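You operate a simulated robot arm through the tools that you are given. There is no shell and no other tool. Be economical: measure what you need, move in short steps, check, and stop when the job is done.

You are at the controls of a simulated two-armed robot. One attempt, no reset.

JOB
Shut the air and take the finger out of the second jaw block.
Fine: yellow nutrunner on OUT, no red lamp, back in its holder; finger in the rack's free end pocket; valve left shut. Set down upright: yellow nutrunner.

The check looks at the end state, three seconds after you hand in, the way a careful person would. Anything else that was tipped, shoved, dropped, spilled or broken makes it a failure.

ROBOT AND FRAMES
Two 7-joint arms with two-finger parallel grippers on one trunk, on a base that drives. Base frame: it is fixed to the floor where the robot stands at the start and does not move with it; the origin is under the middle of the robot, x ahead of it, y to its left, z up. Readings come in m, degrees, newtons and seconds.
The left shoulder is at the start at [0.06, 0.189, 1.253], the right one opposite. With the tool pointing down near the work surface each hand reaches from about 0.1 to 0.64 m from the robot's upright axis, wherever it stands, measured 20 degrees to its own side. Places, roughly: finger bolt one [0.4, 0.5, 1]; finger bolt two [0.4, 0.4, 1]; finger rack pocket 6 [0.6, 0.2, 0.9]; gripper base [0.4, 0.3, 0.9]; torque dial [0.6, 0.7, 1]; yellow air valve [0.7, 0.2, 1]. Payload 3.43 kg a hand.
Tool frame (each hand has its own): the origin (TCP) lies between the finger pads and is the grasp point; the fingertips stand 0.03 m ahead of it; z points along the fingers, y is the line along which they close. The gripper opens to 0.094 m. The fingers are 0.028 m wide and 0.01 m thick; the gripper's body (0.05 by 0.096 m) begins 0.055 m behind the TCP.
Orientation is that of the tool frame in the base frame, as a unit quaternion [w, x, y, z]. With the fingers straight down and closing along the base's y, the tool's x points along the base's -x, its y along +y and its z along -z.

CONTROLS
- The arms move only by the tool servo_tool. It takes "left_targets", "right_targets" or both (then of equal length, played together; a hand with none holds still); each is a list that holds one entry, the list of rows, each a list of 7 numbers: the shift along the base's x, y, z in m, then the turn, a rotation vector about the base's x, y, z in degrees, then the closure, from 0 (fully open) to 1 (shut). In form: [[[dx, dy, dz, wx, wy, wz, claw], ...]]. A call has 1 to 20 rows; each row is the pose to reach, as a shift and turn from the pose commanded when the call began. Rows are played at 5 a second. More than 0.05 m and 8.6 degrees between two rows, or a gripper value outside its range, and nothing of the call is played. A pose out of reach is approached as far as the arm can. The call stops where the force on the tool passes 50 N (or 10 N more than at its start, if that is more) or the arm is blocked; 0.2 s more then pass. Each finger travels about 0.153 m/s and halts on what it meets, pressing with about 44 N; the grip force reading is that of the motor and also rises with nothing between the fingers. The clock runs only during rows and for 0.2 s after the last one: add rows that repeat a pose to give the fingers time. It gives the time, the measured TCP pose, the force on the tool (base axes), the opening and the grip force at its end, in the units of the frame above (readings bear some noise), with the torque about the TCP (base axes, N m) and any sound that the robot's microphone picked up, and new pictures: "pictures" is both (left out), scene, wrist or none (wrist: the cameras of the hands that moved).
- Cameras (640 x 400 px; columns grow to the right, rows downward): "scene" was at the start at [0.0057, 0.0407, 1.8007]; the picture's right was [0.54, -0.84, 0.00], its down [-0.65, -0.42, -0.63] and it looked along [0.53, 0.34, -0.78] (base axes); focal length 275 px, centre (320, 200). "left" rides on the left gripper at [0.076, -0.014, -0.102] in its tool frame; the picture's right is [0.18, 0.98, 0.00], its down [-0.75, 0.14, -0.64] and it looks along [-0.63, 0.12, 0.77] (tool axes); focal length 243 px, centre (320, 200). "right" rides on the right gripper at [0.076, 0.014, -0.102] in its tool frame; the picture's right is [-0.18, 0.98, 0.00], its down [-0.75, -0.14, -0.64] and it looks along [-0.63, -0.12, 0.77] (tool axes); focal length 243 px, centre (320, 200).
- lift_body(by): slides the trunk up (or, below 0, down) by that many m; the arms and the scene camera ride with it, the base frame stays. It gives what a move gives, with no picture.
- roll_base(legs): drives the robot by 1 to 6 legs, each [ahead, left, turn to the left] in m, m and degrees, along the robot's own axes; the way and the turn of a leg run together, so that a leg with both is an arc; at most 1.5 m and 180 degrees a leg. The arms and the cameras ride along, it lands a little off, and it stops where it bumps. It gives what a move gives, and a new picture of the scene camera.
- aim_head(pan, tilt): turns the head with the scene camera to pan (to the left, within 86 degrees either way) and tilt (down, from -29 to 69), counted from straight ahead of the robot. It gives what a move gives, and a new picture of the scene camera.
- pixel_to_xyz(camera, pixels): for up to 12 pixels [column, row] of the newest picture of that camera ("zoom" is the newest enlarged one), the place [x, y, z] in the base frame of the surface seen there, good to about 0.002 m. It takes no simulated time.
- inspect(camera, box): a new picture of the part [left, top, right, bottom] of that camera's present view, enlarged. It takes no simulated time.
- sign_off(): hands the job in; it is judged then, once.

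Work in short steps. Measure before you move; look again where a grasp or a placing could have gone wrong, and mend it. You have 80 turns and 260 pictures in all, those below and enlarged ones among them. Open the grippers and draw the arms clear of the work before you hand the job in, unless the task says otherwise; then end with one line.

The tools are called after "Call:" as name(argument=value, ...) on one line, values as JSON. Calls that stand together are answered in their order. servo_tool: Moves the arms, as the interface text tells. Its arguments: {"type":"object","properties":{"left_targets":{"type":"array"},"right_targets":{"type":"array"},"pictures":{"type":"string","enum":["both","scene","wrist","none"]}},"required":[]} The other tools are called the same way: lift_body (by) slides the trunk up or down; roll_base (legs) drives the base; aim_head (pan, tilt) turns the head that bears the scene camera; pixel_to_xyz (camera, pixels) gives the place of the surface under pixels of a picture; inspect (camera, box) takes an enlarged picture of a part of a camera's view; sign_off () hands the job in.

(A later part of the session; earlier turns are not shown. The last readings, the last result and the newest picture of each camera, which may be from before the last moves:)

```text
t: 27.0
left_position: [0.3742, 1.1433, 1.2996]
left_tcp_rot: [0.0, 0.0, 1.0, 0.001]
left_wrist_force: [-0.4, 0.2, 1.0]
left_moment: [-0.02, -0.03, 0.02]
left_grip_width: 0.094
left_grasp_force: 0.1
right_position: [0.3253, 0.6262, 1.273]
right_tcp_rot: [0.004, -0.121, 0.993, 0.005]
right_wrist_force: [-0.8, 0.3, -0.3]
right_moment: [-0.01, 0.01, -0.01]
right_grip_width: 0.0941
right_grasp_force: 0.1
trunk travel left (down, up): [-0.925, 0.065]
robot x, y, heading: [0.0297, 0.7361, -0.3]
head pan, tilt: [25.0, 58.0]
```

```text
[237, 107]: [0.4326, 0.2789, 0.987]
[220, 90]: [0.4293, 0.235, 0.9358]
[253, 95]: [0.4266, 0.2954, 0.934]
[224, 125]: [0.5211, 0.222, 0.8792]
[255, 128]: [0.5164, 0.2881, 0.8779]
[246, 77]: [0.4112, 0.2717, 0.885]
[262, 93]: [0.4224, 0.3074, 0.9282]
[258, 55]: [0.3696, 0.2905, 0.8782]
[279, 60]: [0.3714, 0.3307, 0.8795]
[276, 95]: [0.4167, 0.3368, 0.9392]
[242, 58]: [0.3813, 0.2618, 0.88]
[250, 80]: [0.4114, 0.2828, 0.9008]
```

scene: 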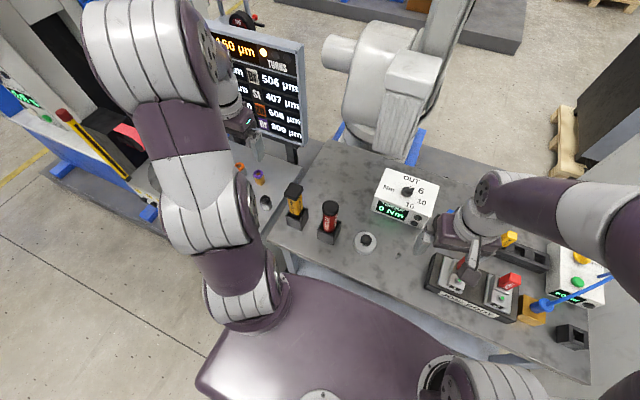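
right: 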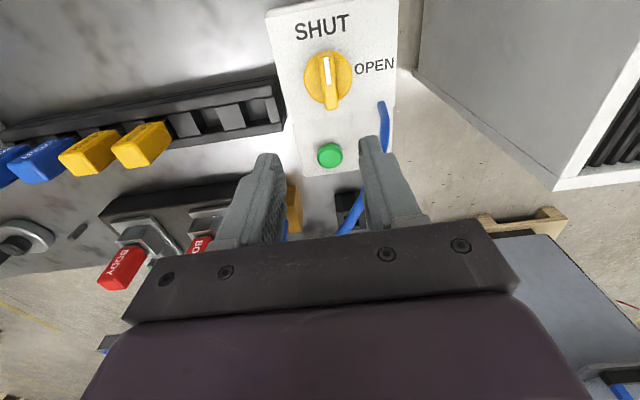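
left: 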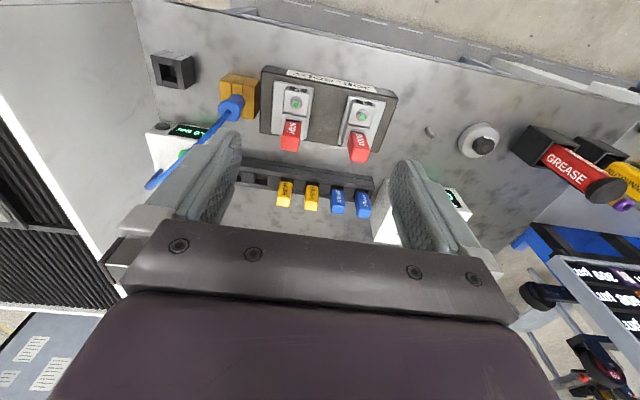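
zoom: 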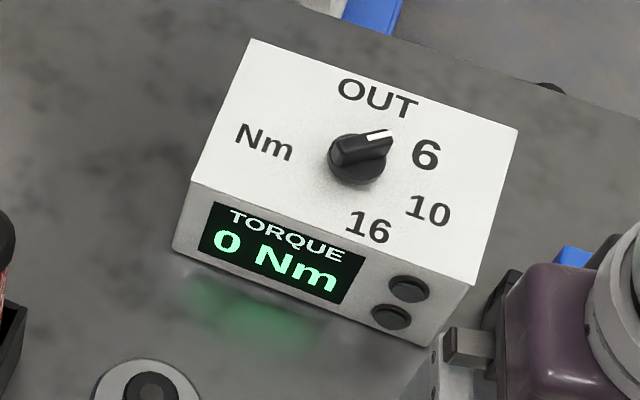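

I measure dial mark vs labels in the zoom picture.

Call:
pixel_to_xyz(camera="zoom", pixels=[[376, 137], [388, 131], [345, 155], [365, 147], [335, 148], [378, 98], [425, 155], [428, 210], [368, 227], [265, 142], [355, 180], [330, 165]])

Call:
inspect(camera="scene", box=[390, 172, 430, 206])

Call:
servo_tool(left_targets=[[[0, -0.04, 0, 0, 0, 0, 0], [0, -0.08, 0, 0, 0, 0, 0], [0, -0.11, 0, 0, 0, 0, 0]]], pictures="wrist")

```text
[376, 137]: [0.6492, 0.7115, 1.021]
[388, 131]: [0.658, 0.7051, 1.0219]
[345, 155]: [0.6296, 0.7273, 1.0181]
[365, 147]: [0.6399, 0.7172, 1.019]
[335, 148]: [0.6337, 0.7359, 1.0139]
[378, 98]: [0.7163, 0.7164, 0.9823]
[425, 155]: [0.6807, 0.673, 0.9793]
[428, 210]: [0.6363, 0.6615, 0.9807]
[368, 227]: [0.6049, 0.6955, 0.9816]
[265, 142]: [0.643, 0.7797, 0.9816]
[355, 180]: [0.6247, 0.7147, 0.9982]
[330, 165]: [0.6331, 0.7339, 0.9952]
```

```text
11.76 times, centred on (410, 189) of scene
```

zoom: 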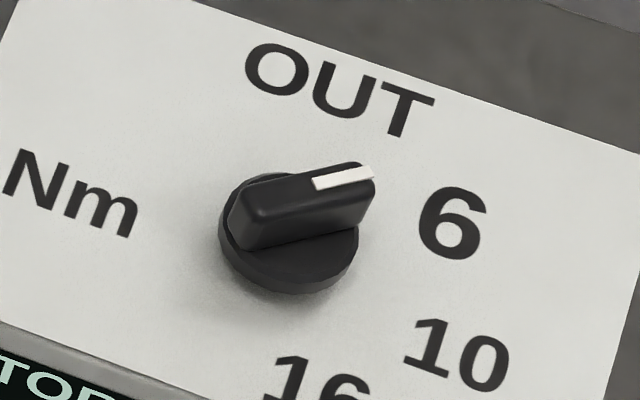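

```text
t: 27.8
left_position: [0.3732, 1.0339, 1.2992]
left_tcp_rot: [0.0, 0.001, 1.0, 0.001]
left_wrist_force: [0.6, 0.5, 0.8]
left_moment: [0.02, 0.03, 0.01]
left_grip_width: 0.0942
left_grasp_force: 0.1
right_position: [0.3262, 0.6267, 1.2742]
right_tcp_rot: [0.005, -0.12, 0.993, 0.005]
right_wrist_force: [-0.1, 0.3, -0.6]
right_moment: [0.01, 0.01, 0.01]
right_grip_width: 0.0941
right_grasp_force: 0.1
trunk travel left (down, up): [-0.925, 0.065]
robot x, y, heading: [0.0287, 0.7413, -0.2]
head pan, tilt: [25.0, 58.0]
```

left: 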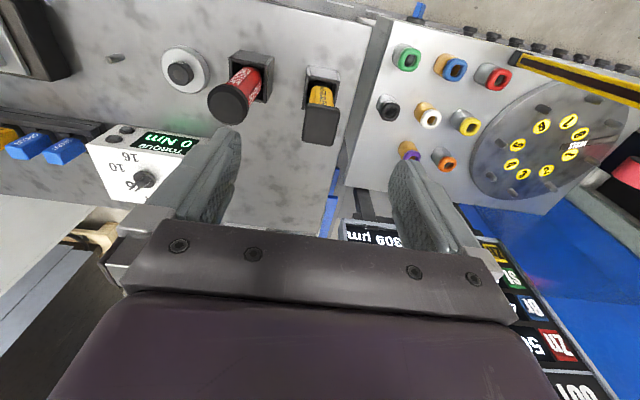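

Dial mark is at about -40° (setting 6); OUT is at 0° (+x). Now look closely at the nutrunner in the left camera.

Call:
inspect(camera="left", box=[200, 40, 380, 155])

Call:
pixel_to_xyz(camera="left", pixels=[[320, 128], [303, 115], [338, 120], [306, 138], [334, 146], [320, 95], [314, 95], [328, 95], [320, 110], [309, 72], [338, 74], [321, 103]])

Call:
inspect(camera="left", box=[80, 110, 240, 210])

```text
3.48 times, centred on (290, 98) of left
```

zoom: 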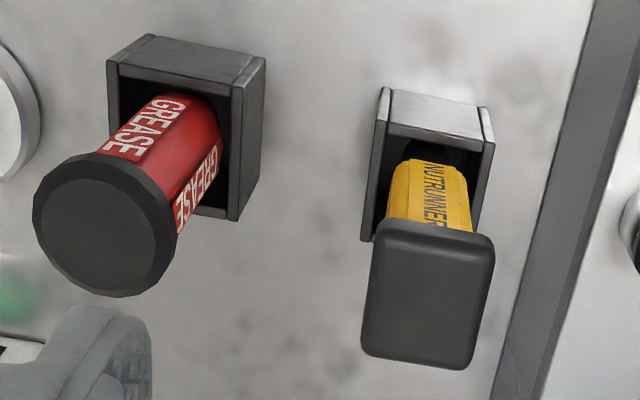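

```text
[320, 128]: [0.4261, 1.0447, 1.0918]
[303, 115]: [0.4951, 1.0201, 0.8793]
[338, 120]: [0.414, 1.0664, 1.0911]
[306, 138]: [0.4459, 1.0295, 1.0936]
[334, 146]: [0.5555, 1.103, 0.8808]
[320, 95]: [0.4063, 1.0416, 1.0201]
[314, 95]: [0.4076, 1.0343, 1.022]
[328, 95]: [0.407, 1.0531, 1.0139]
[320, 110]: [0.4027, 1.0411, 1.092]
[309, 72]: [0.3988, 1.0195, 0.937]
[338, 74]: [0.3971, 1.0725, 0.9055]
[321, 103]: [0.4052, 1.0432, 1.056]
```

```text
4.00 times, centred on (160, 160) of left
```

zoom: 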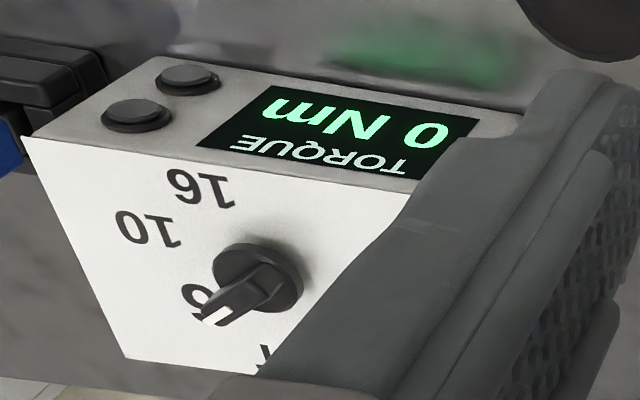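

Nutrunner cap centre ≈ (0.425,1.043), top z 1.093. First the dial: shift base a bit left/ahead so the right hand reaches it.

Call:
roll_base(legs=[[0.022, 0.06, 0]])

Call:
servo_tool(right_targets=[[[0.03, 0, 0, 0, 0, -8, 0], [0.06, 0, 0, 0, 0, -16, 0], [0.09, 0, 0, 0, 0, -24, 0], [0.12, 0, -0.01, 0, 0, -32, 0.2], [0.15, 0, -0.03, 0, 0, -40, 0.5], [0.18, 0.0, -0.06, 0, 0, -48, 0.5], [0.2, 0.0, -0.09, 0, 0, -54, 0.5]]])

```text
t: 28.7
left_position: [0.3917, 1.0851, 1.3025]
left_tcp_rot: [0.002, 0.001, 1.0, 0.003]
left_wrist_force: [-0.4, -0.5, 0.0]
left_moment: [0.06, -0.04, 0.0]
left_grip_width: 0.0941
left_grasp_force: 0.1
right_position: [0.3435, 0.6786, 1.2732]
right_tcp_rot: [0.006, -0.121, 0.993, 0.008]
right_wrist_force: [-0.1, -0.5, 0.6]
right_moment: [0.05, 0.0, 0.03]
right_grip_width: 0.094
right_grasp_force: 0.1
trunk travel left (down, up): [-0.925, 0.065]
robot x, y, heading: [0.0533, 0.7973, -0.1]
head pan, tilt: [25.0, 58.0]
```

scene: 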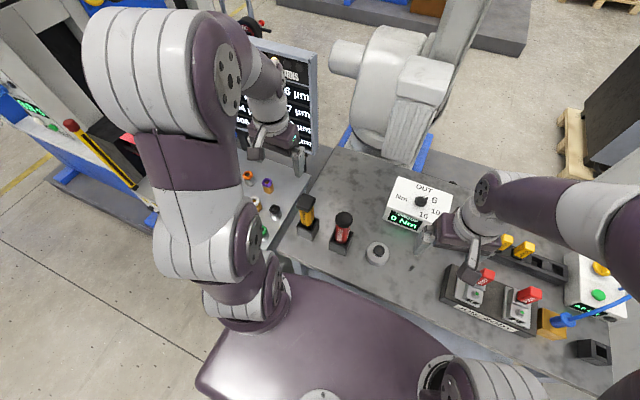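

```text
t: 30.3
left_position: [0.3959, 1.0904, 1.2995]
left_tcp_rot: [-0.001, 0.001, 1.0, 0.001]
left_wrist_force: [-0.3, -0.1, 0.2]
left_moment: [0.0, -0.01, 0.0]
left_grip_width: 0.0938
left_grasp_force: 0.1
right_position: [0.549, 0.6834, 1.1839]
right_tcp_rot: [0.006, 0.344, 0.939, 0.002]
right_wrist_force: [0.5, -0.1, -1.2]
right_moment: [0.01, 0.03, -0.02]
right_grip_width: 0.0472
right_grasp_force: 0.0
trunk travel left (down, up): [-0.925, 0.065]
robot x, y, heading: [0.0558, 0.7978, -0.3]
head pan, tilt: [25.0, 58.0]
```

scene: 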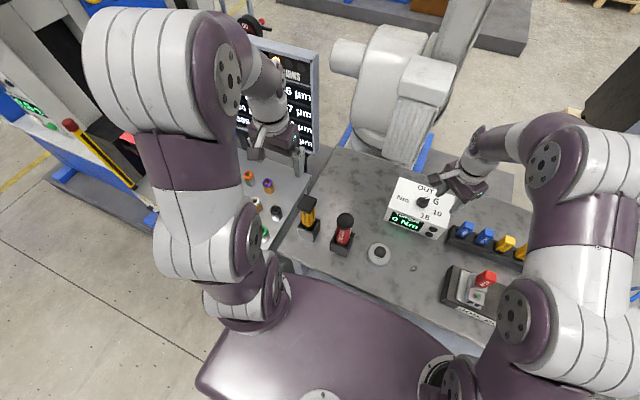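
right: 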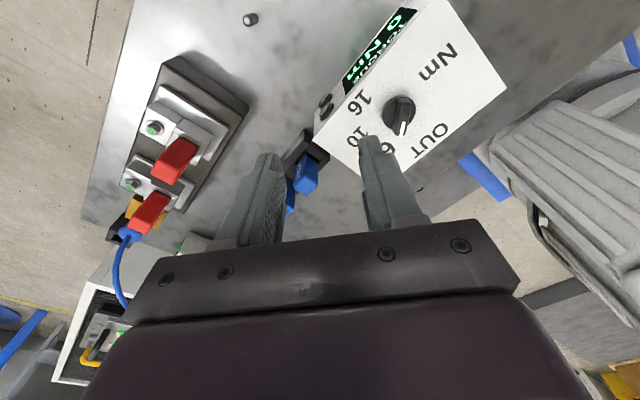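

The dial bar (400,115) appears nearly vertical in the picture, so alignment is right. Measure it.

Call:
inspect(camera="right", box=[340, 60, 460, 160])

Call:
pixel_to_xyz(camera="right", pixels=[[403, 131], [397, 108], [400, 118], [385, 110], [412, 108], [398, 97], [424, 145], [391, 118], [408, 118]])

```text
4.00 times, centred on (400, 110) of right
```

zoom: 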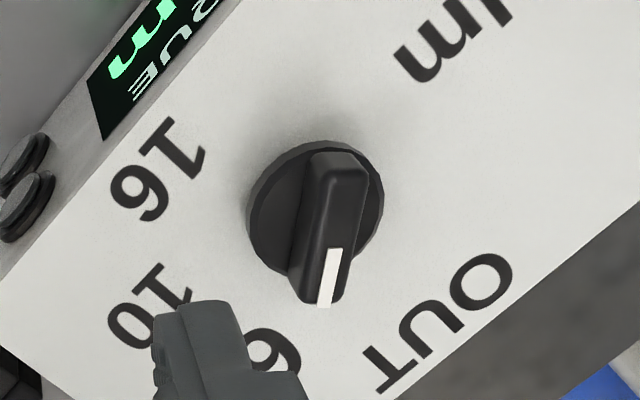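

```text
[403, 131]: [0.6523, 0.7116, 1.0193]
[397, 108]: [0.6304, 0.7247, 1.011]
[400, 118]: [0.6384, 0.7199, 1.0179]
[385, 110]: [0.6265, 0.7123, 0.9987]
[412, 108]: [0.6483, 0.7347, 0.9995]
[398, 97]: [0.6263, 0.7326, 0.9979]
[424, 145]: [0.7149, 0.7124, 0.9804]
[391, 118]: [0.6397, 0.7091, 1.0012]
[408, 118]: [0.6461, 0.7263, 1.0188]
```

Dial centre ≈ (0.642,0.718), bar top 1.02, disc top 1.0. Move over and descend.

Call:
servo_tool(right_targets=[[[0.03, 0.012, -0.03, 0, 0, 0, 0.5], [0.06, 0.024, -0.05, 0, 0, 0, 0.5], [0.093, 0.035, -0.07, 0, 0, 0, 0.5], [0.093, 0.035, -0.1, 0, 0, 0, 0.5], [0.093, 0.035, -0.13, 0, 0, 0, 0.5], [0.093, 0.035, -0.148, 0, 0, 0, 0.5], [0.093, 0.035, -0.148, 0, 0, 0, 0.5]]])

```text
t: 31.9
left_position: [0.3937, 1.0915, 1.2988]
left_tcp_rot: [0.0, 0.001, 1.0, 0.0]
left_wrist_force: [0.3, -1.1, 0.3]
left_moment: [0.03, 0.0, -0.04]
left_grip_width: 0.0937
left_grasp_force: 0.1
right_position: [0.6398, 0.7212, 1.0343]
right_tcp_rot: [0.006, 0.343, 0.939, 0.002]
right_wrist_force: [-0.2, -0.4, -0.1]
right_moment: [0.01, -0.01, -0.02]
right_grip_width: 0.0467
right_grasp_force: 0.0
trunk travel left (down, up): [-0.925, 0.065]
robot x, y, heading: [0.0514, 0.8004, -0.2]
head pan, tilt: [25.0, 58.0]
```

scene: 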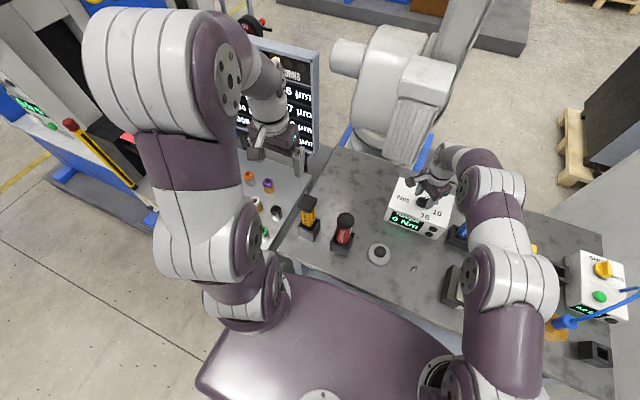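
right: 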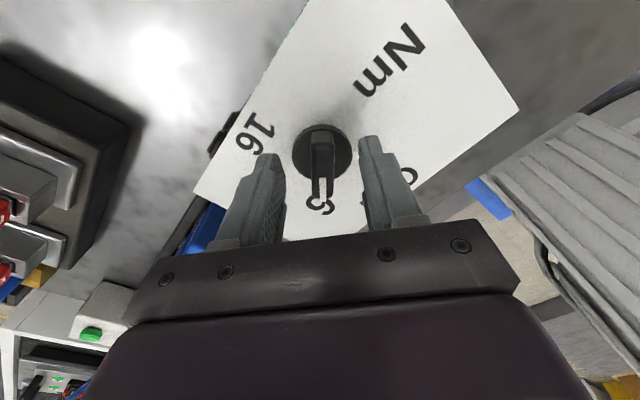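

Well straddled. Close and turn by +40°.

Call:
servo_tool(right_targets=[[[0.002, -0.002, 0, 0, 0, 0, 1], [0.002, -0.002, 0, 0, 0, 0, 1], [0.002, -0.002, 0, 0, 0, 8, 1], [0.002, -0.002, 0, 0, 0, 16, 1], [0.002, -0.002, 0, 0, 0, 24, 1], [0.002, -0.002, 0, 0, 0, 32, 1], [0.002, -0.002, 0, 0, 0, 40, 1], [0.002, -0.002, 0, 0, 0, 42, 1], [0.002, -0.002, 0, 0, 0, 42, 1], [0.002, -0.002, 0, 0, 0, 42, 0.5], [0.002, -0.002, 0, 0, 0, 42, 0.5], [0.002, -0.002, 0.04, 0, 0, 42, 0.5], [-0.005, -0.002, 0.08, 0, 0, 42, 0.5], [-0.02, -0.002, 0.1, 0, 0, 42, 0.5]]])

Call:
inspect(camera="right", box=[240, 60, 400, 160])

```text
t: 34.9
left_position: [0.3929, 1.0922, 1.2995]
left_tcp_rot: [0.0, 0.001, 1.0, 0.0]
left_wrist_force: [0.4, -0.1, 1.4]
left_moment: [-0.02, -0.01, -0.02]
left_grip_width: 0.0939
left_grasp_force: 0.1
right_position: [0.6195, 0.7169, 1.1345]
right_tcp_rot: [0.005, -0.017, 1.0, 0.005]
right_wrist_force: [-0.6, -0.8, 0.1]
right_moment: [-0.05, 0.01, -0.03]
right_grip_width: 0.047
right_grasp_force: 0.1
trunk travel left (down, up): [-0.925, 0.065]
robot x, y, heading: [0.0499, 0.7997, -0.1]
head pan, tilt: [25.0, 58.0]
```

scene: 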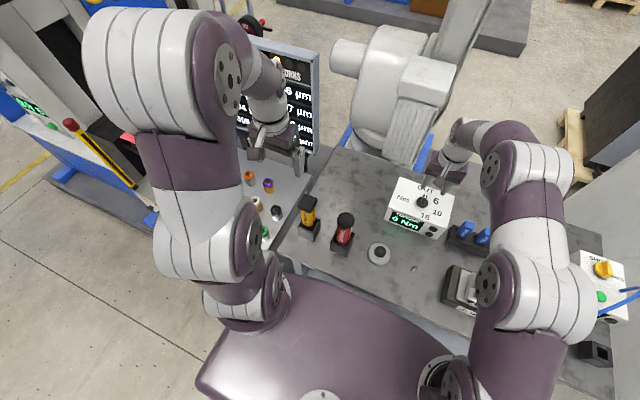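
right: 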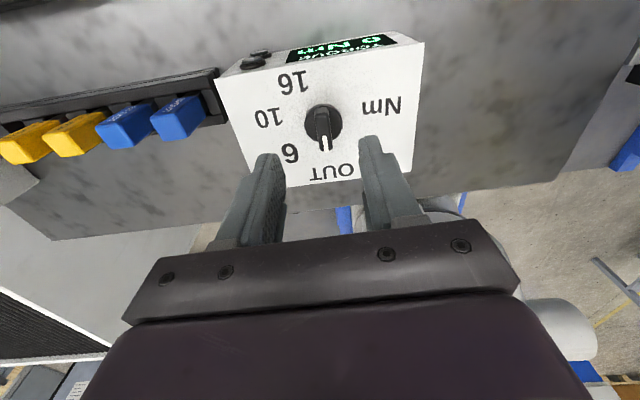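

```text
4.00 times, centred on (320, 110) of right
```

zoom: 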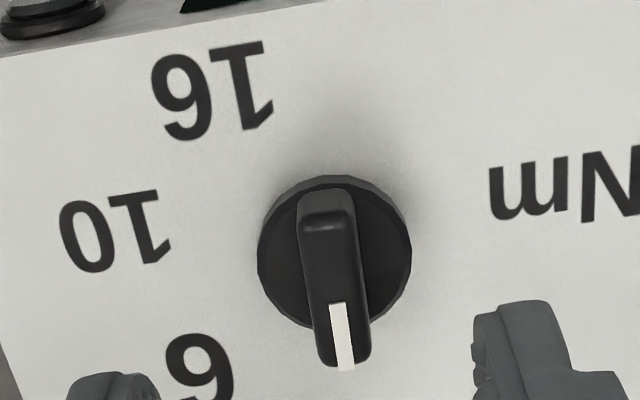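

The display text changed; read it.

Call:
inspect(camera="scene", box=[380, 170, 460, 240])

Call:
pixel_to_xyz(camera="zoom", pixels=[[345, 100], [350, 70], [340, 100], [325, 130]])

Call:
pixel_to_xyz(camera="right", pixels=[[325, 148], [322, 115], [323, 130], [310, 122], [341, 122], [332, 173], [290, 155], [268, 118]])

```text
5.71 times, centred on (420, 205) of scene
```

zoom: 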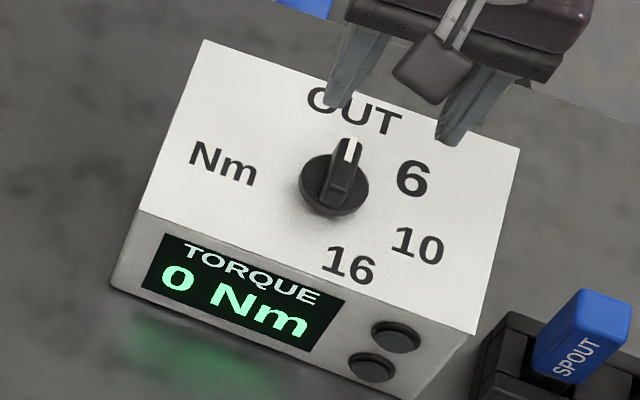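

```text
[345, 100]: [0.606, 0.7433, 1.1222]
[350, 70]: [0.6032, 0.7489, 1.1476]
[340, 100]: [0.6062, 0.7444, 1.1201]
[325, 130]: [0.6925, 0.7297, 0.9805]
```

```text
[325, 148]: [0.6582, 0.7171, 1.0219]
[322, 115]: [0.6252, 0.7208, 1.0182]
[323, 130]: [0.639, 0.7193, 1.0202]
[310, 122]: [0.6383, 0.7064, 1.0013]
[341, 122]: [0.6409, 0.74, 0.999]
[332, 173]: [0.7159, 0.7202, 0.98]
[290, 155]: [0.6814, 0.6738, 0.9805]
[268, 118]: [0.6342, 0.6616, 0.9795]
```

Mark is about 5° short of OUT (hand slipped a bit). I regrip with the hand at 0° and close to square the bar up.

Call:
servo_tool(right_targets=[[[0.015, 0.002, -0.04, 0, 0, -4, 0.5], [0.022, 0.003, -0.07, 0, 0, -4, 0.5], [0.022, 0.003, -0.1, 0, 0, -4, 0.5], [0.022, 0.003, -0.1, 0, 0, -4, 0.5], [0.022, 0.003, -0.1, 0, 0, -4, 1], [0.022, 0.003, -0.1, 0, 0, -4, 1], [0.022, 0.003, -0.1, 0, 0, 1, 1], [0.022, 0.003, -0.1, 0, 0, 4, 1], [0.022, 0.003, -0.1, 0, 0, 4, 1], [0.022, 0.003, -0.1, 0, 0, 4, 0.5], [0.022, 0.003, -0.1, 0, 0, 4, 0.5], [0.022, 0.003, -0.06, 0, 0, 4, 0.5], [0.01, 0.003, -0.02, 0, 0, 4, 0.5], [-0.02, 0.003, 0, 0, 0, 0, 0.5]]])

Call:
pixel_to_xyz(camera="right", pixels=[[325, 148], [322, 115], [323, 130]])

Call:
inspect(camera="right", box=[240, 60, 400, 160])

```text
t: 37.9
left_position: [0.3916, 1.092, 1.3007]
left_tcp_rot: [0.0, 0.001, 1.0, -0.001]
left_wrist_force: [-0.4, -0.3, -0.1]
left_moment: [-0.01, 0.02, 0.01]
left_grip_width: 0.094
left_grasp_force: 0.2
right_position: [0.5989, 0.719, 1.1356]
right_tcp_rot: [0.005, -0.016, 1.0, 0.004]
right_wrist_force: [0.0, 0.6, 1.3]
right_moment: [-0.02, 0.02, 0.03]
right_grip_width: 0.0467
right_grasp_force: 0.0
trunk travel left (down, up): [-0.925, 0.065]
robot x, y, heading: [0.053, 0.801, 0.0]
head pan, tilt: [25.0, 58.0]
```

scene: 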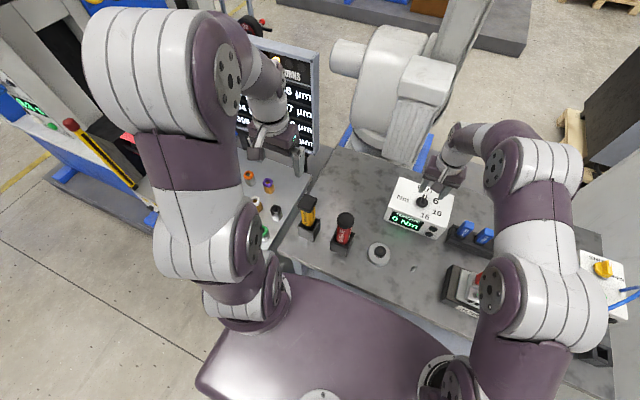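
right: 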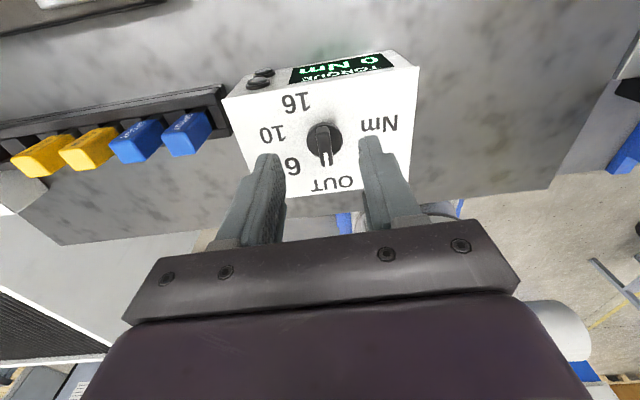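

```text
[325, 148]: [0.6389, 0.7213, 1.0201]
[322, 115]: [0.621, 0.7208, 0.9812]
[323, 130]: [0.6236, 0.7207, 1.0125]
```

```text
4.00 times, centred on (320, 110) of right
```

zoom: 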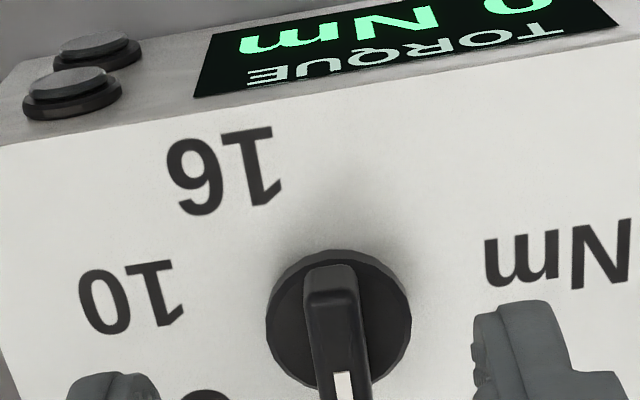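

Call:
pixel_to_xyz(camera="right", pixels=[[326, 158], [324, 135], [325, 148], [318, 130], [333, 160], [319, 162]])

Call:
inspect(camera="right", box=[280, 100, 376, 200])

```text
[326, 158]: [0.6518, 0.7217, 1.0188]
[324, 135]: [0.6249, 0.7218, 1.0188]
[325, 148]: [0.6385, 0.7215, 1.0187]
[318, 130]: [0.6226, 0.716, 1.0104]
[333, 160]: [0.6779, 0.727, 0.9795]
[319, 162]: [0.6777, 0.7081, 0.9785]
```

```text
4.00 times, centred on (328, 150) of right
```

zoom: 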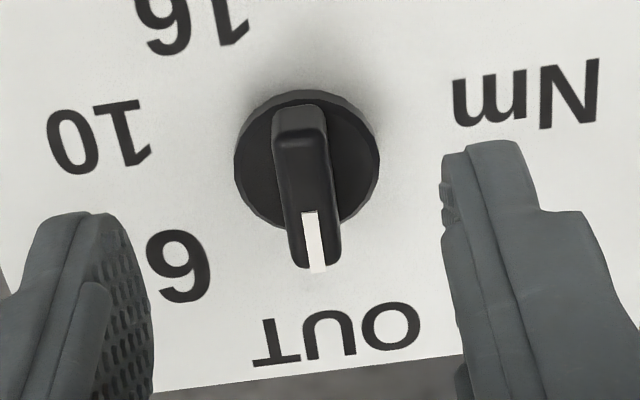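

Bar now points straight at OUT. Next, bring the left hand above the nutrunner.

Call:
servo_tool(left_targets=[[[0.01, -0.02, -0.03, 0, 0, 0, 0], [0.02, -0.04, -0.06, 0, 0, 0, 0], [0.0, -0.049, -0.09, 0, 0, 0, 0]]], pictures="wrist")

Call:
inspect(camera="left", box=[220, 60, 420, 190])

```text
t: 38.7
left_position: [0.3937, 1.0421, 1.2082]
left_tcp_rot: [0.0, 0.001, 1.0, 0.0]
left_wrist_force: [0.4, 0.0, -0.3]
left_moment: [0.0, -0.01, -0.01]
left_grip_width: 0.0939
left_grasp_force: 0.1
right_position: [0.6001, 0.7202, 1.1368]
right_tcp_rot: [0.005, -0.016, 1.0, 0.004]
right_wrist_force: [-0.7, 0.4, -0.4]
right_moment: [0.03, 0.01, -0.01]
right_grip_width: 0.0471
right_grasp_force: 0.1
trunk travel left (down, up): [-0.925, 0.065]
robot x, y, heading: [0.0533, 0.7959, -0.2]
head pan, tilt: [25.0, 58.0]
```

left: 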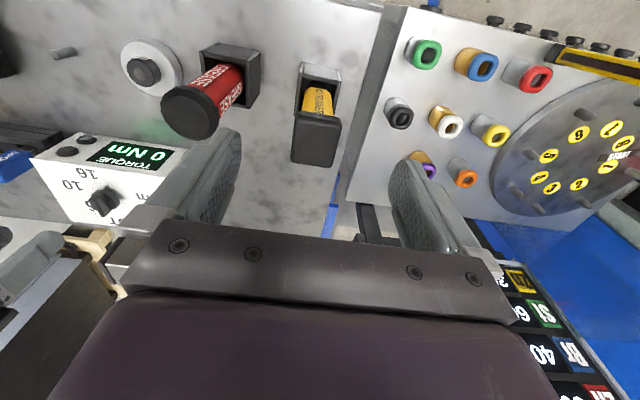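

```text
3.08 times, centred on (320, 125) of left
```

zoom: 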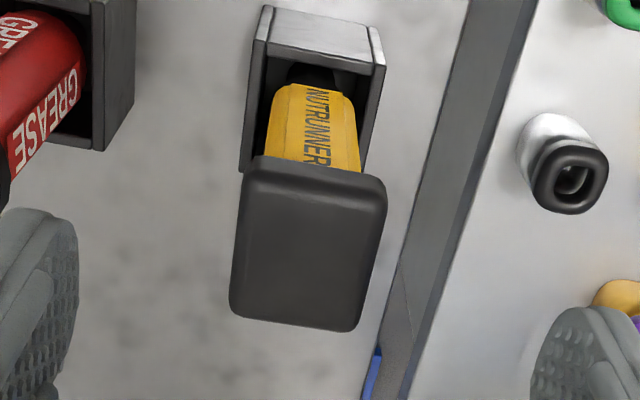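

Call:
pixel_to_xyz(camera="zoom", pixels=[[310, 240], [245, 180], [378, 190], [240, 300], [350, 315], [310, 175], [300, 315], [295, 130], [350, 140], [310, 160], [258, 75], [375, 85]])

```text
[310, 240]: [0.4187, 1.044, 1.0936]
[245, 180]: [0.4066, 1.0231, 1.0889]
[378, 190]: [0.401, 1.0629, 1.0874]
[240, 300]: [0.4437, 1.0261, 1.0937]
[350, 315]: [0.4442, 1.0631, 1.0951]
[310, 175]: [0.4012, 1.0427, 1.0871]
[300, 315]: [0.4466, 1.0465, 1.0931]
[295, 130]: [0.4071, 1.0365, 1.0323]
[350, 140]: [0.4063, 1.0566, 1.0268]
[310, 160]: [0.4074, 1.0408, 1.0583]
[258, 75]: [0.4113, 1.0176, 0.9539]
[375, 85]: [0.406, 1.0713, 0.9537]
```

Cap spans x 0.401–0.448, y 1.022–1.065. Descend centred and grip with TCP at z≈1.062.

Call:
servo_tool(left_targets=[[[0.03, 0.001, -0.02, 0, 0, 0, 0], [0.03, 0.001, -0.06, 0, 0, 0, 0], [0.03, 0.001, -0.1, 0, 0, 0, 0], [0.03, 0.001, -0.13, 0, 0, 0, 0], [0.03, 0.001, -0.146, 0, 0, 0, 0], [0.03, 0.001, -0.146, 0, 0, 0, 0], [0.03, 0.001, -0.146, 0, 0, 0, 1], [0.03, 0.001, -0.146, 0, 0, 0, 1], [0.03, 0.001, -0.146, 0, 0, 0, 1]]])

Call:
inspect(camera="scene", box=[230, 150, 390, 260])

```text
t: 40.7
left_position: [0.4236, 1.0426, 1.065]
left_tcp_rot: [0.0, 0.001, 1.0, 0.0]
left_wrist_force: [-0.8, 0.1, 1.5]
left_moment: [0.04, 0.05, -0.01]
left_grip_width: 0.05
left_grasp_force: 43.6
right_position: [0.6003, 0.7201, 1.1369]
right_tcp_rot: [0.005, -0.016, 1.0, 0.004]
right_wrist_force: [-0.6, 0.3, -0.1]
right_moment: [0.0, 0.0, 0.02]
right_grip_width: 0.0471
right_grasp_force: 0.1
trunk travel left (down, up): [-0.925, 0.065]
robot x, y, heading: [0.0509, 0.7988, -0.1]
head pan, tilt: [25.0, 58.0]
```

scene: 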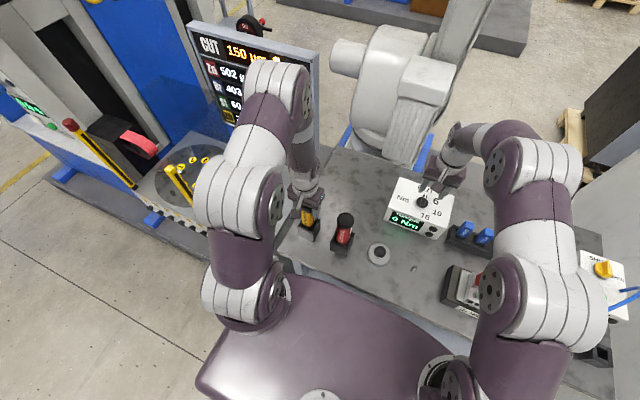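
left: 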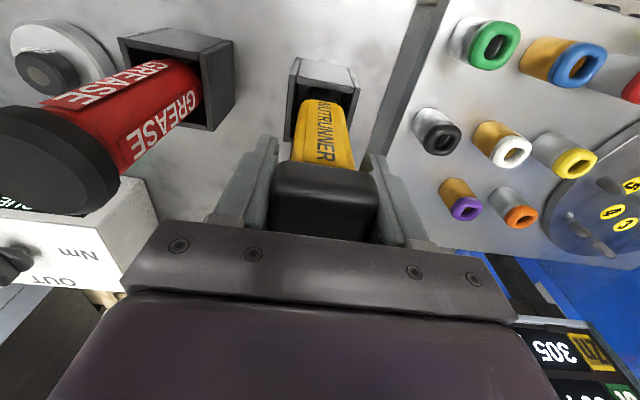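

```text
3.64 times, centred on (310, 205) of scene
```

zoom: 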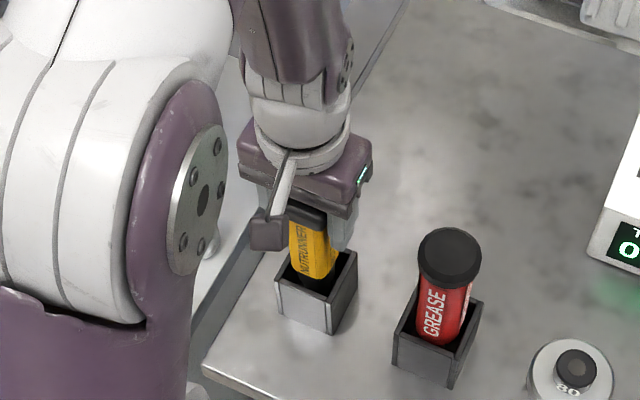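

Grip firm (50 mm). Lift the nutrunner out, and raise/retract the right hand meanwhile.

Call:
servo_tool(left_targets=[[[0, 0, 0.03, 0, 0, 0, 1], [0, 0, 0.06, 0, 0, 0, 1], [0, 0, 0.09, 0, 0, 0, 1], [0, 0, 0.12, 0, 0, 0, 1], [0, 0, 0.15, 0, 0, 0, 1], [0, 0, 0.18, 0, 0, 0, 1], [0, 0, 0.2, 0, 0, 0, 1]]], right_targets=[[[-0.02, 0, 0.02, 0, 0, 0, 0.5], [-0.04, 0, 0.05, 0, 0, 0, 0.5], [-0.08, 0, 0.08, 0, 0, 0, 0.5], [-0.12, 0, 0.1, 0, 0, 0, 0.5], [-0.16, 0, 0.12, 0, 0, 0, 0.5], [-0.2, 0, 0.13, 0, 0, 0, 0.5], [-0.23, 0, 0.14, 0, 0, 0, 0]]])

Call:
inspect(camera="left", box=[220, 40, 420, 190])

Call:
inspect(camera="scene", box=[230, 100, 390, 260])

```text
t: 42.3
left_position: [0.4205, 1.0432, 1.264]
left_tcp_rot: [0.0, 0.001, 1.0, 0.0]
left_wrist_force: [0.8, 1.0, -5.9]
left_moment: [0.0, 0.01, 0.02]
left_grip_width: 0.0499
left_grasp_force: 43.9
right_position: [0.3711, 0.7216, 1.2741]
right_tcp_rot: [0.005, -0.017, 1.0, 0.004]
right_wrist_force: [-0.1, 0.1, -0.5]
right_moment: [-0.03, 0.0, 0.02]
right_grip_width: 0.0944
right_grasp_force: 0.0
trunk travel left (down, up): [-0.925, 0.065]
robot x, y, heading: [0.0526, 0.7977, -0.2]
head pan, tilt: [25.0, 58.0]
```

scene: 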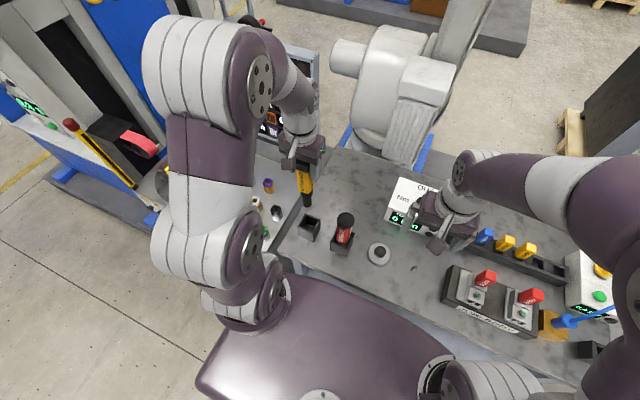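
right: 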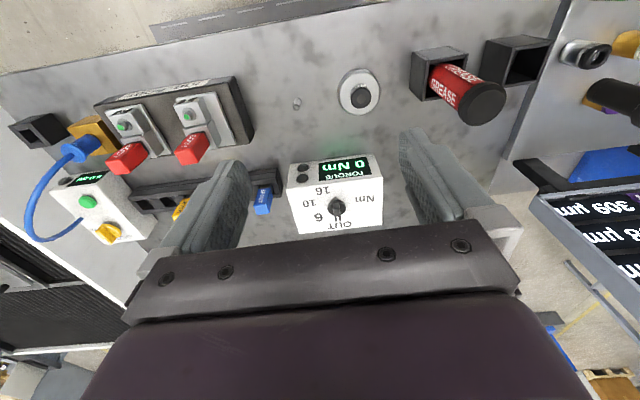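
left: 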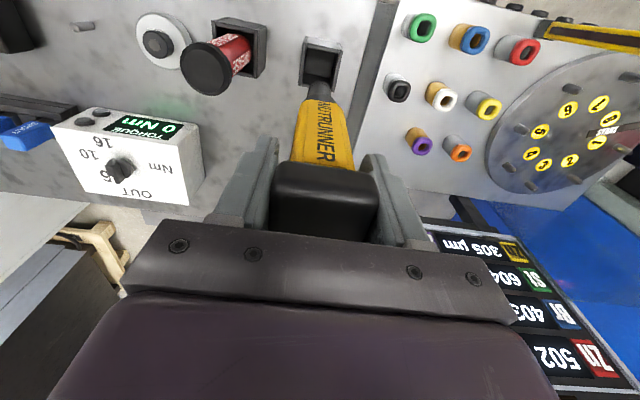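

```text
2.67 times, centred on (320, 115) of left
```

zoom: 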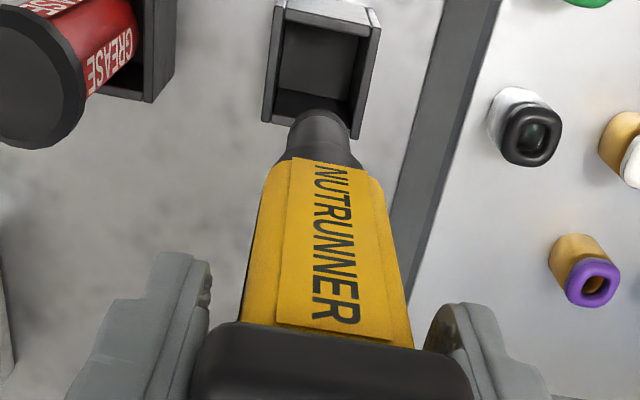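

```text
2.50 times, centred on (310, 180) of scene
```

zoom: 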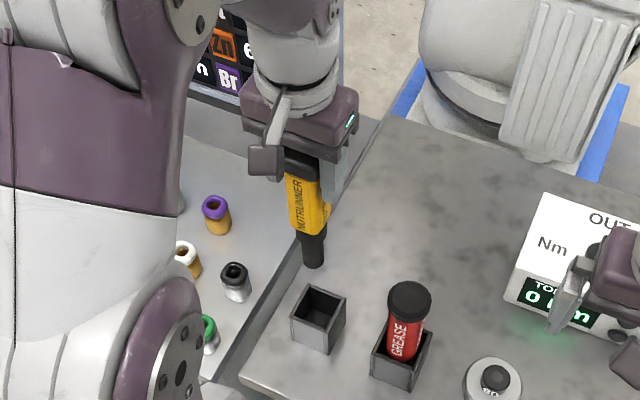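

Nutrunner hangs straight. Measure nose tip and the holder opening for the return.

Call:
pixel_to_xyz(camera="zoom", pixels=[[313, 264], [313, 240], [303, 260], [322, 258], [320, 310], [310, 288], [345, 298], [293, 320], [330, 330]])

Call:
pixel_to_xyz(camera="left", pixels=[[320, 60], [320, 75], [306, 40], [342, 45], [320, 86], [336, 87], [310, 86], [323, 80]])

```text
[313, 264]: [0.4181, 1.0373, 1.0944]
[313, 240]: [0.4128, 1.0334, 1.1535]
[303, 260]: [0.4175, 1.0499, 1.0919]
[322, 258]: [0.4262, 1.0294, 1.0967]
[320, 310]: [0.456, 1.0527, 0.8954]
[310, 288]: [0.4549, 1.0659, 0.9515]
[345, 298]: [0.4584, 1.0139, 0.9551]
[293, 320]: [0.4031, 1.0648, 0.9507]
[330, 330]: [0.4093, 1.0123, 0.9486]
```

```text
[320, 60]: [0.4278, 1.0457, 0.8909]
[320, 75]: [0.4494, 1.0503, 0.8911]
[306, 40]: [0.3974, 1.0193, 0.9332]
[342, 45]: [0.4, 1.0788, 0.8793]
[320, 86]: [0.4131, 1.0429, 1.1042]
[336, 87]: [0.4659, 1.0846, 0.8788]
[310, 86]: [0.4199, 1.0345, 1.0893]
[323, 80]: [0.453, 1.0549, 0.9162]
```

Tip is ~0.174 below TCP. The grease gun (top 1.082) is on the path, so raise another 5 cm and drive right to jaw 2.

Call:
servo_tool(left_targets=[[[-0.02, 0, 0.02, 0, 0, 0, 1], [-0.04, 0, 0.04, 0, 0, 0, 1], [-0.06, 0, 0.05, 0, 0, 0, 1]]], pictures="none")

Call:
roll_base(legs=[[-0.005, -0.5, 0]])

Call:
aim_head(pan=10, tilt=62)

```text
t: 43.1
left_position: [0.3638, 1.0436, 1.314]
left_tcp_rot: [0.0, 0.002, 1.0, -0.001]
left_wrist_force: [0.2, 0.1, -5.6]
left_moment: [-0.02, 0.0, 0.0]
left_grip_width: 0.0503
left_grasp_force: 44.2
right_position: [0.3719, 0.7218, 1.2757]
right_tcp_rot: [0.006, -0.017, 1.0, 0.005]
right_wrist_force: [0.5, -0.4, -0.1]
right_moment: [0.02, -0.05, -0.02]
right_grip_width: 0.0938
right_grasp_force: 0.1
trunk travel left (down, up): [-0.925, 0.065]
robot x, y, heading: [0.0521, 0.8017, 0.0]
head pan, tilt: [25.0, 58.0]
```

```text
t: 46.1
left_position: [0.3577, 0.5478, 1.3129]
left_tcp_rot: [0.0, 0.0, 1.0, -0.002]
left_wrist_force: [0.2, 0.7, -6.2]
left_moment: [-0.01, 0.03, -0.01]
left_grip_width: 0.0502
left_grasp_force: 44.0
right_position: [0.3665, 0.2262, 1.2747]
right_tcp_rot: [0.005, -0.016, 1.0, 0.003]
right_wrist_force: [-0.3, -0.5, -0.2]
right_moment: [0.0, 0.0, -0.02]
right_grip_width: 0.0938
right_grasp_force: 0.1
trunk travel left (down, up): [-0.925, 0.065]
robot x, y, heading: [0.047, 0.3033, 0.2]
head pan, tilt: [25.0, 58.0]
```

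scene: 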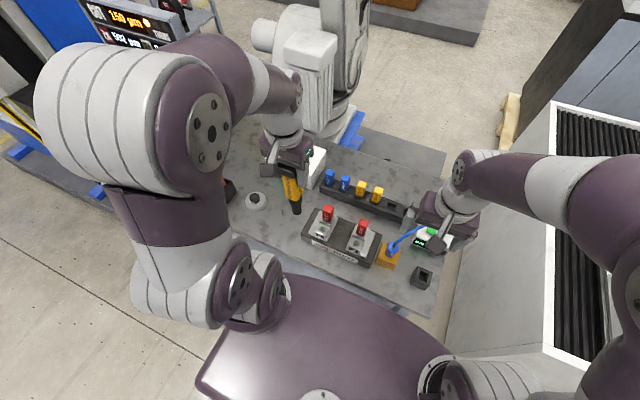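

```text
t: 46.8
left_position: [0.3587, 0.5456, 1.3131]
left_tcp_rot: [0.0, 0.002, 1.0, 0.0]
left_wrist_force: [-0.5, 0.5, -5.3]
left_moment: [-0.02, 0.0, -0.01]
left_grip_width: 0.0499
left_grasp_force: 44.4
right_position: [0.3673, 0.224, 1.2741]
right_tcp_rot: [0.006, -0.017, 1.0, 0.003]
right_wrist_force: [-0.5, 0.1, 0.5]
right_moment: [0.02, -0.02, -0.01]
right_grip_width: 0.0939
right_grasp_force: 0.1
trunk travel left (down, up): [-0.925, 0.065]
robot x, y, heading: [0.0487, 0.3028, 0.1]
head pan, tilt: [10.0, 62.0]
```

scene: 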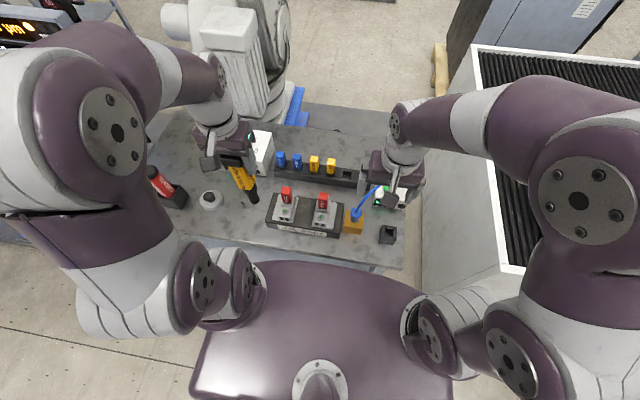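

Clear view of the jaw blocks at (285,205) and (322,210). Zoom and measure bolt 2 and its finger.

Call:
inspect(camera="scene", box=[260, 170, 360, 245])

Call:
pixel_to_xyz(camera="zoom", pixels=[[385, 260], [393, 262], [370, 258], [383, 250], [385, 275], [405, 163], [420, 200], [388, 198], [403, 195], [405, 150], [390, 240], [400, 295]])

```text
5.33 times, centred on (310, 208) of scene
```

zoom: 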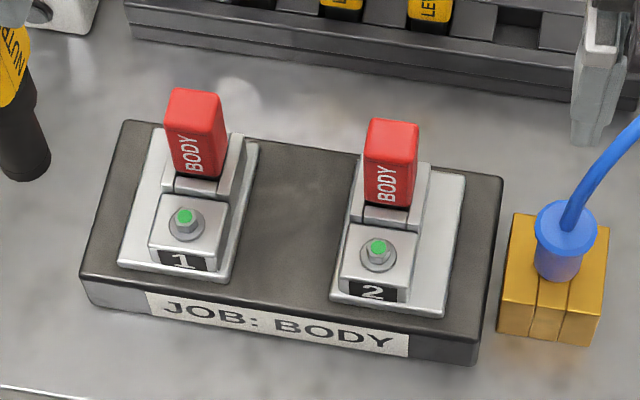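

```text
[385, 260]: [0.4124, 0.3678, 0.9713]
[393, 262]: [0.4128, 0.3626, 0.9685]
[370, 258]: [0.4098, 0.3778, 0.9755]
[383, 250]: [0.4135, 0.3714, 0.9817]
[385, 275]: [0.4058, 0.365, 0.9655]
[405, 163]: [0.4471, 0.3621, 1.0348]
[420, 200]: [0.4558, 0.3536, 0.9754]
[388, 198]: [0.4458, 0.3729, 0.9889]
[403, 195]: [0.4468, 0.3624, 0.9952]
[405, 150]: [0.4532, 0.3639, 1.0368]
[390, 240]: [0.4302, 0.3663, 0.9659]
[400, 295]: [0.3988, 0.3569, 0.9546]
```

Zoom tighter to fix the bolt centre.

Call:
inspect(camera="scene", box=[308, 190, 348, 230])

Call:
pixel_to_xyz(camera="zoom", pixels=[[230, 240], [225, 230], [240, 240], [200, 255], [265, 265], [230, 285], [220, 210], [190, 245], [320, 110], [340, 25]])

```text
10.00 times, centred on (328, 210) of scene
```

zoom: 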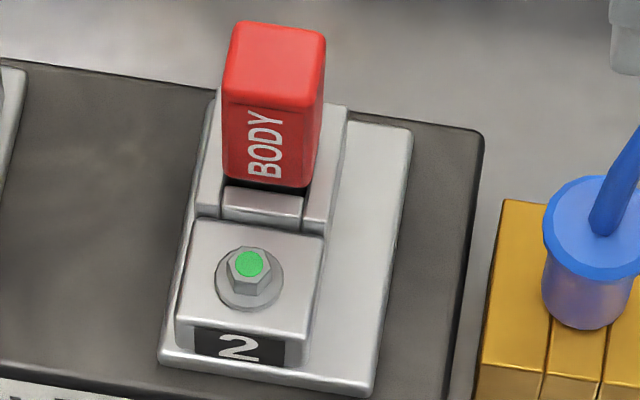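

```text
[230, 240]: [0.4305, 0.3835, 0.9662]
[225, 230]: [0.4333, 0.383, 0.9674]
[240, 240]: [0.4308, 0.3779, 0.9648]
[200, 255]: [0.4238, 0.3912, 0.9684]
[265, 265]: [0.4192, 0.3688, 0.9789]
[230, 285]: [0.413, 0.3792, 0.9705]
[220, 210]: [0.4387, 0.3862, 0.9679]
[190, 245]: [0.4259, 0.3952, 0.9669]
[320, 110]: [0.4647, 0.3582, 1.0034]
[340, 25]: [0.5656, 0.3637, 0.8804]
```

Call:
pixel_to_xyz(camera="zoom", pixels=[[250, 263], [240, 268], [260, 258], [250, 285], [217, 280], [283, 280], [250, 310], [245, 249], [270, 60], [230, 90], [318, 60], [265, 95]])

```text
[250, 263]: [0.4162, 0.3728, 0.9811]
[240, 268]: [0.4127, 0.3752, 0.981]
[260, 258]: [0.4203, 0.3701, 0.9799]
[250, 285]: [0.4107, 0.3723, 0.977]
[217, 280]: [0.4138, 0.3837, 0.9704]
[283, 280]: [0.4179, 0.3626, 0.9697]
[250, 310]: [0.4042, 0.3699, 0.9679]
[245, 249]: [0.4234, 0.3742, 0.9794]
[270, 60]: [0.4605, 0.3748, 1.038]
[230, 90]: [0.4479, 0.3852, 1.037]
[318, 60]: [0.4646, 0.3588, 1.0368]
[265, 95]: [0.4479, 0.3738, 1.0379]
```

Bolt centre (0.416,0.373), top z 0.981; finger 2 front face at x 0.447, top z 1.038. Move right hand aside and bring the nutrunner above the bolt.

Call:
servo_tool(left_targets=[[[0.01, -0.0, 0, 0, 0, 0, 1], [0.02, -0.03, 0, 0, 0, 0, 1], [0.03, -0.065, 0, 0, 0, 0, 1], [0.04, -0.1, 0, 0, 0, 0, 1], [0.05, -0.135, -0.01, 0, 0, 0, 1], [0.055, -0.16, -0.03, 0, 0, 0, 1], [0.057, -0.172, -0.06, 0, 0, 0, 1], [0.057, -0.172, -0.1, 0, 0, 0, 1], [0.057, -0.172, -0.115, 0, 0, 0, 1]]], right_targets=[[[0, -0.04, 0, 0, 0, 0, 0], [0, -0.08, 0, 0, 0, 0, 0], [0, -0.12, 0, 0, 0, 0, 0], [0, -0.14, 0, 0, 0, 0, 0], [0, -0.14, 0, 0, 0, 0, 0], [0, -0.14, 0, 0, 0, 0, 0], [0, -0.14, 0, 0, 0, 0, 0], [0, -0.14, 0, 0, 0, 0, 0], [0, -0.14, 0, 0, 0, 0, 0]]])

Call:
inspect(camera="scene", box=[280, 130, 380, 240])

Call:
inspect(camera="left", box=[240, 40, 400, 160])

```text
t: 48.8
left_position: [0.4165, 0.3729, 1.1984]
left_tcp_rot: [0.0, 0.001, 1.0, 0.0]
left_wrist_force: [-0.2, -0.8, -5.7]
left_moment: [0.02, 0.02, 0.03]
left_grip_width: 0.0501
left_grasp_force: 43.8
right_position: [0.3667, 0.0848, 1.2761]
right_tcp_rot: [0.005, -0.016, 1.0, 0.005]
right_wrist_force: [-0.6, -1.2, 0.7]
right_moment: [0.02, -0.03, 0.03]
right_grip_width: 0.094
right_grasp_force: 0.1
trunk travel left (down, up): [-0.925, 0.065]
robot x, y, heading: [0.0482, 0.3018, 0.2]
head pan, tilt: [10.0, 62.0]
```

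scene: 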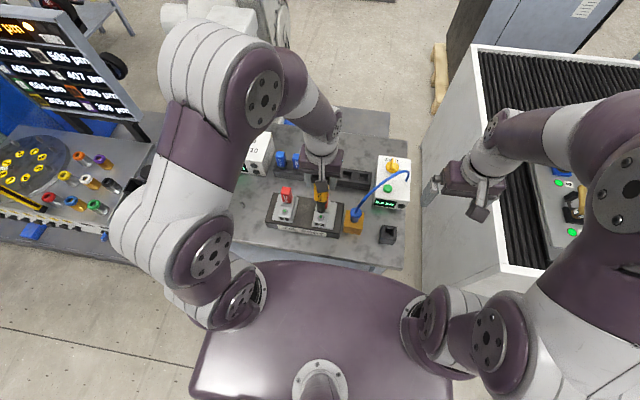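
right: 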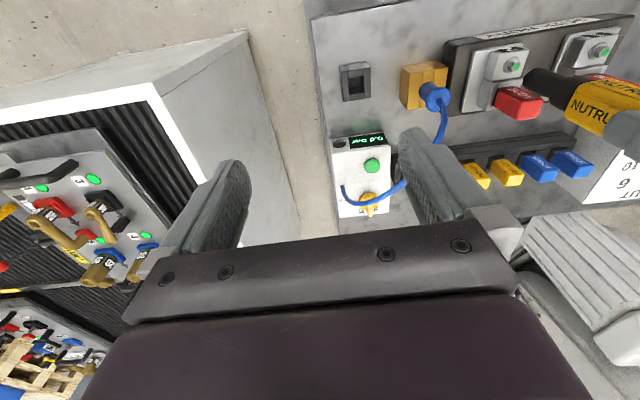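
left: 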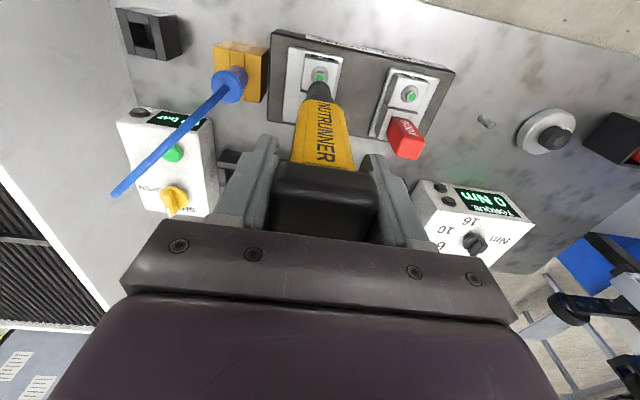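

```text
3.64 times, centred on (330, 185) of scene
```

zoom: 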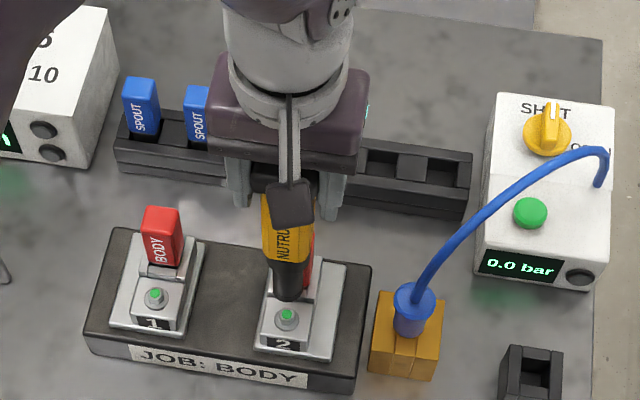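

```text
3.33 times, centred on (320, 100) of left
```

zoom: 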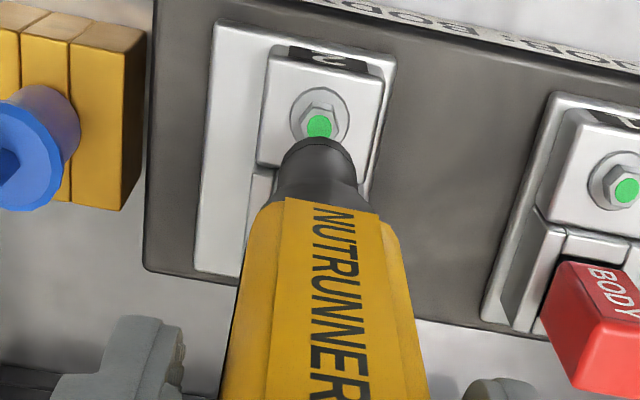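

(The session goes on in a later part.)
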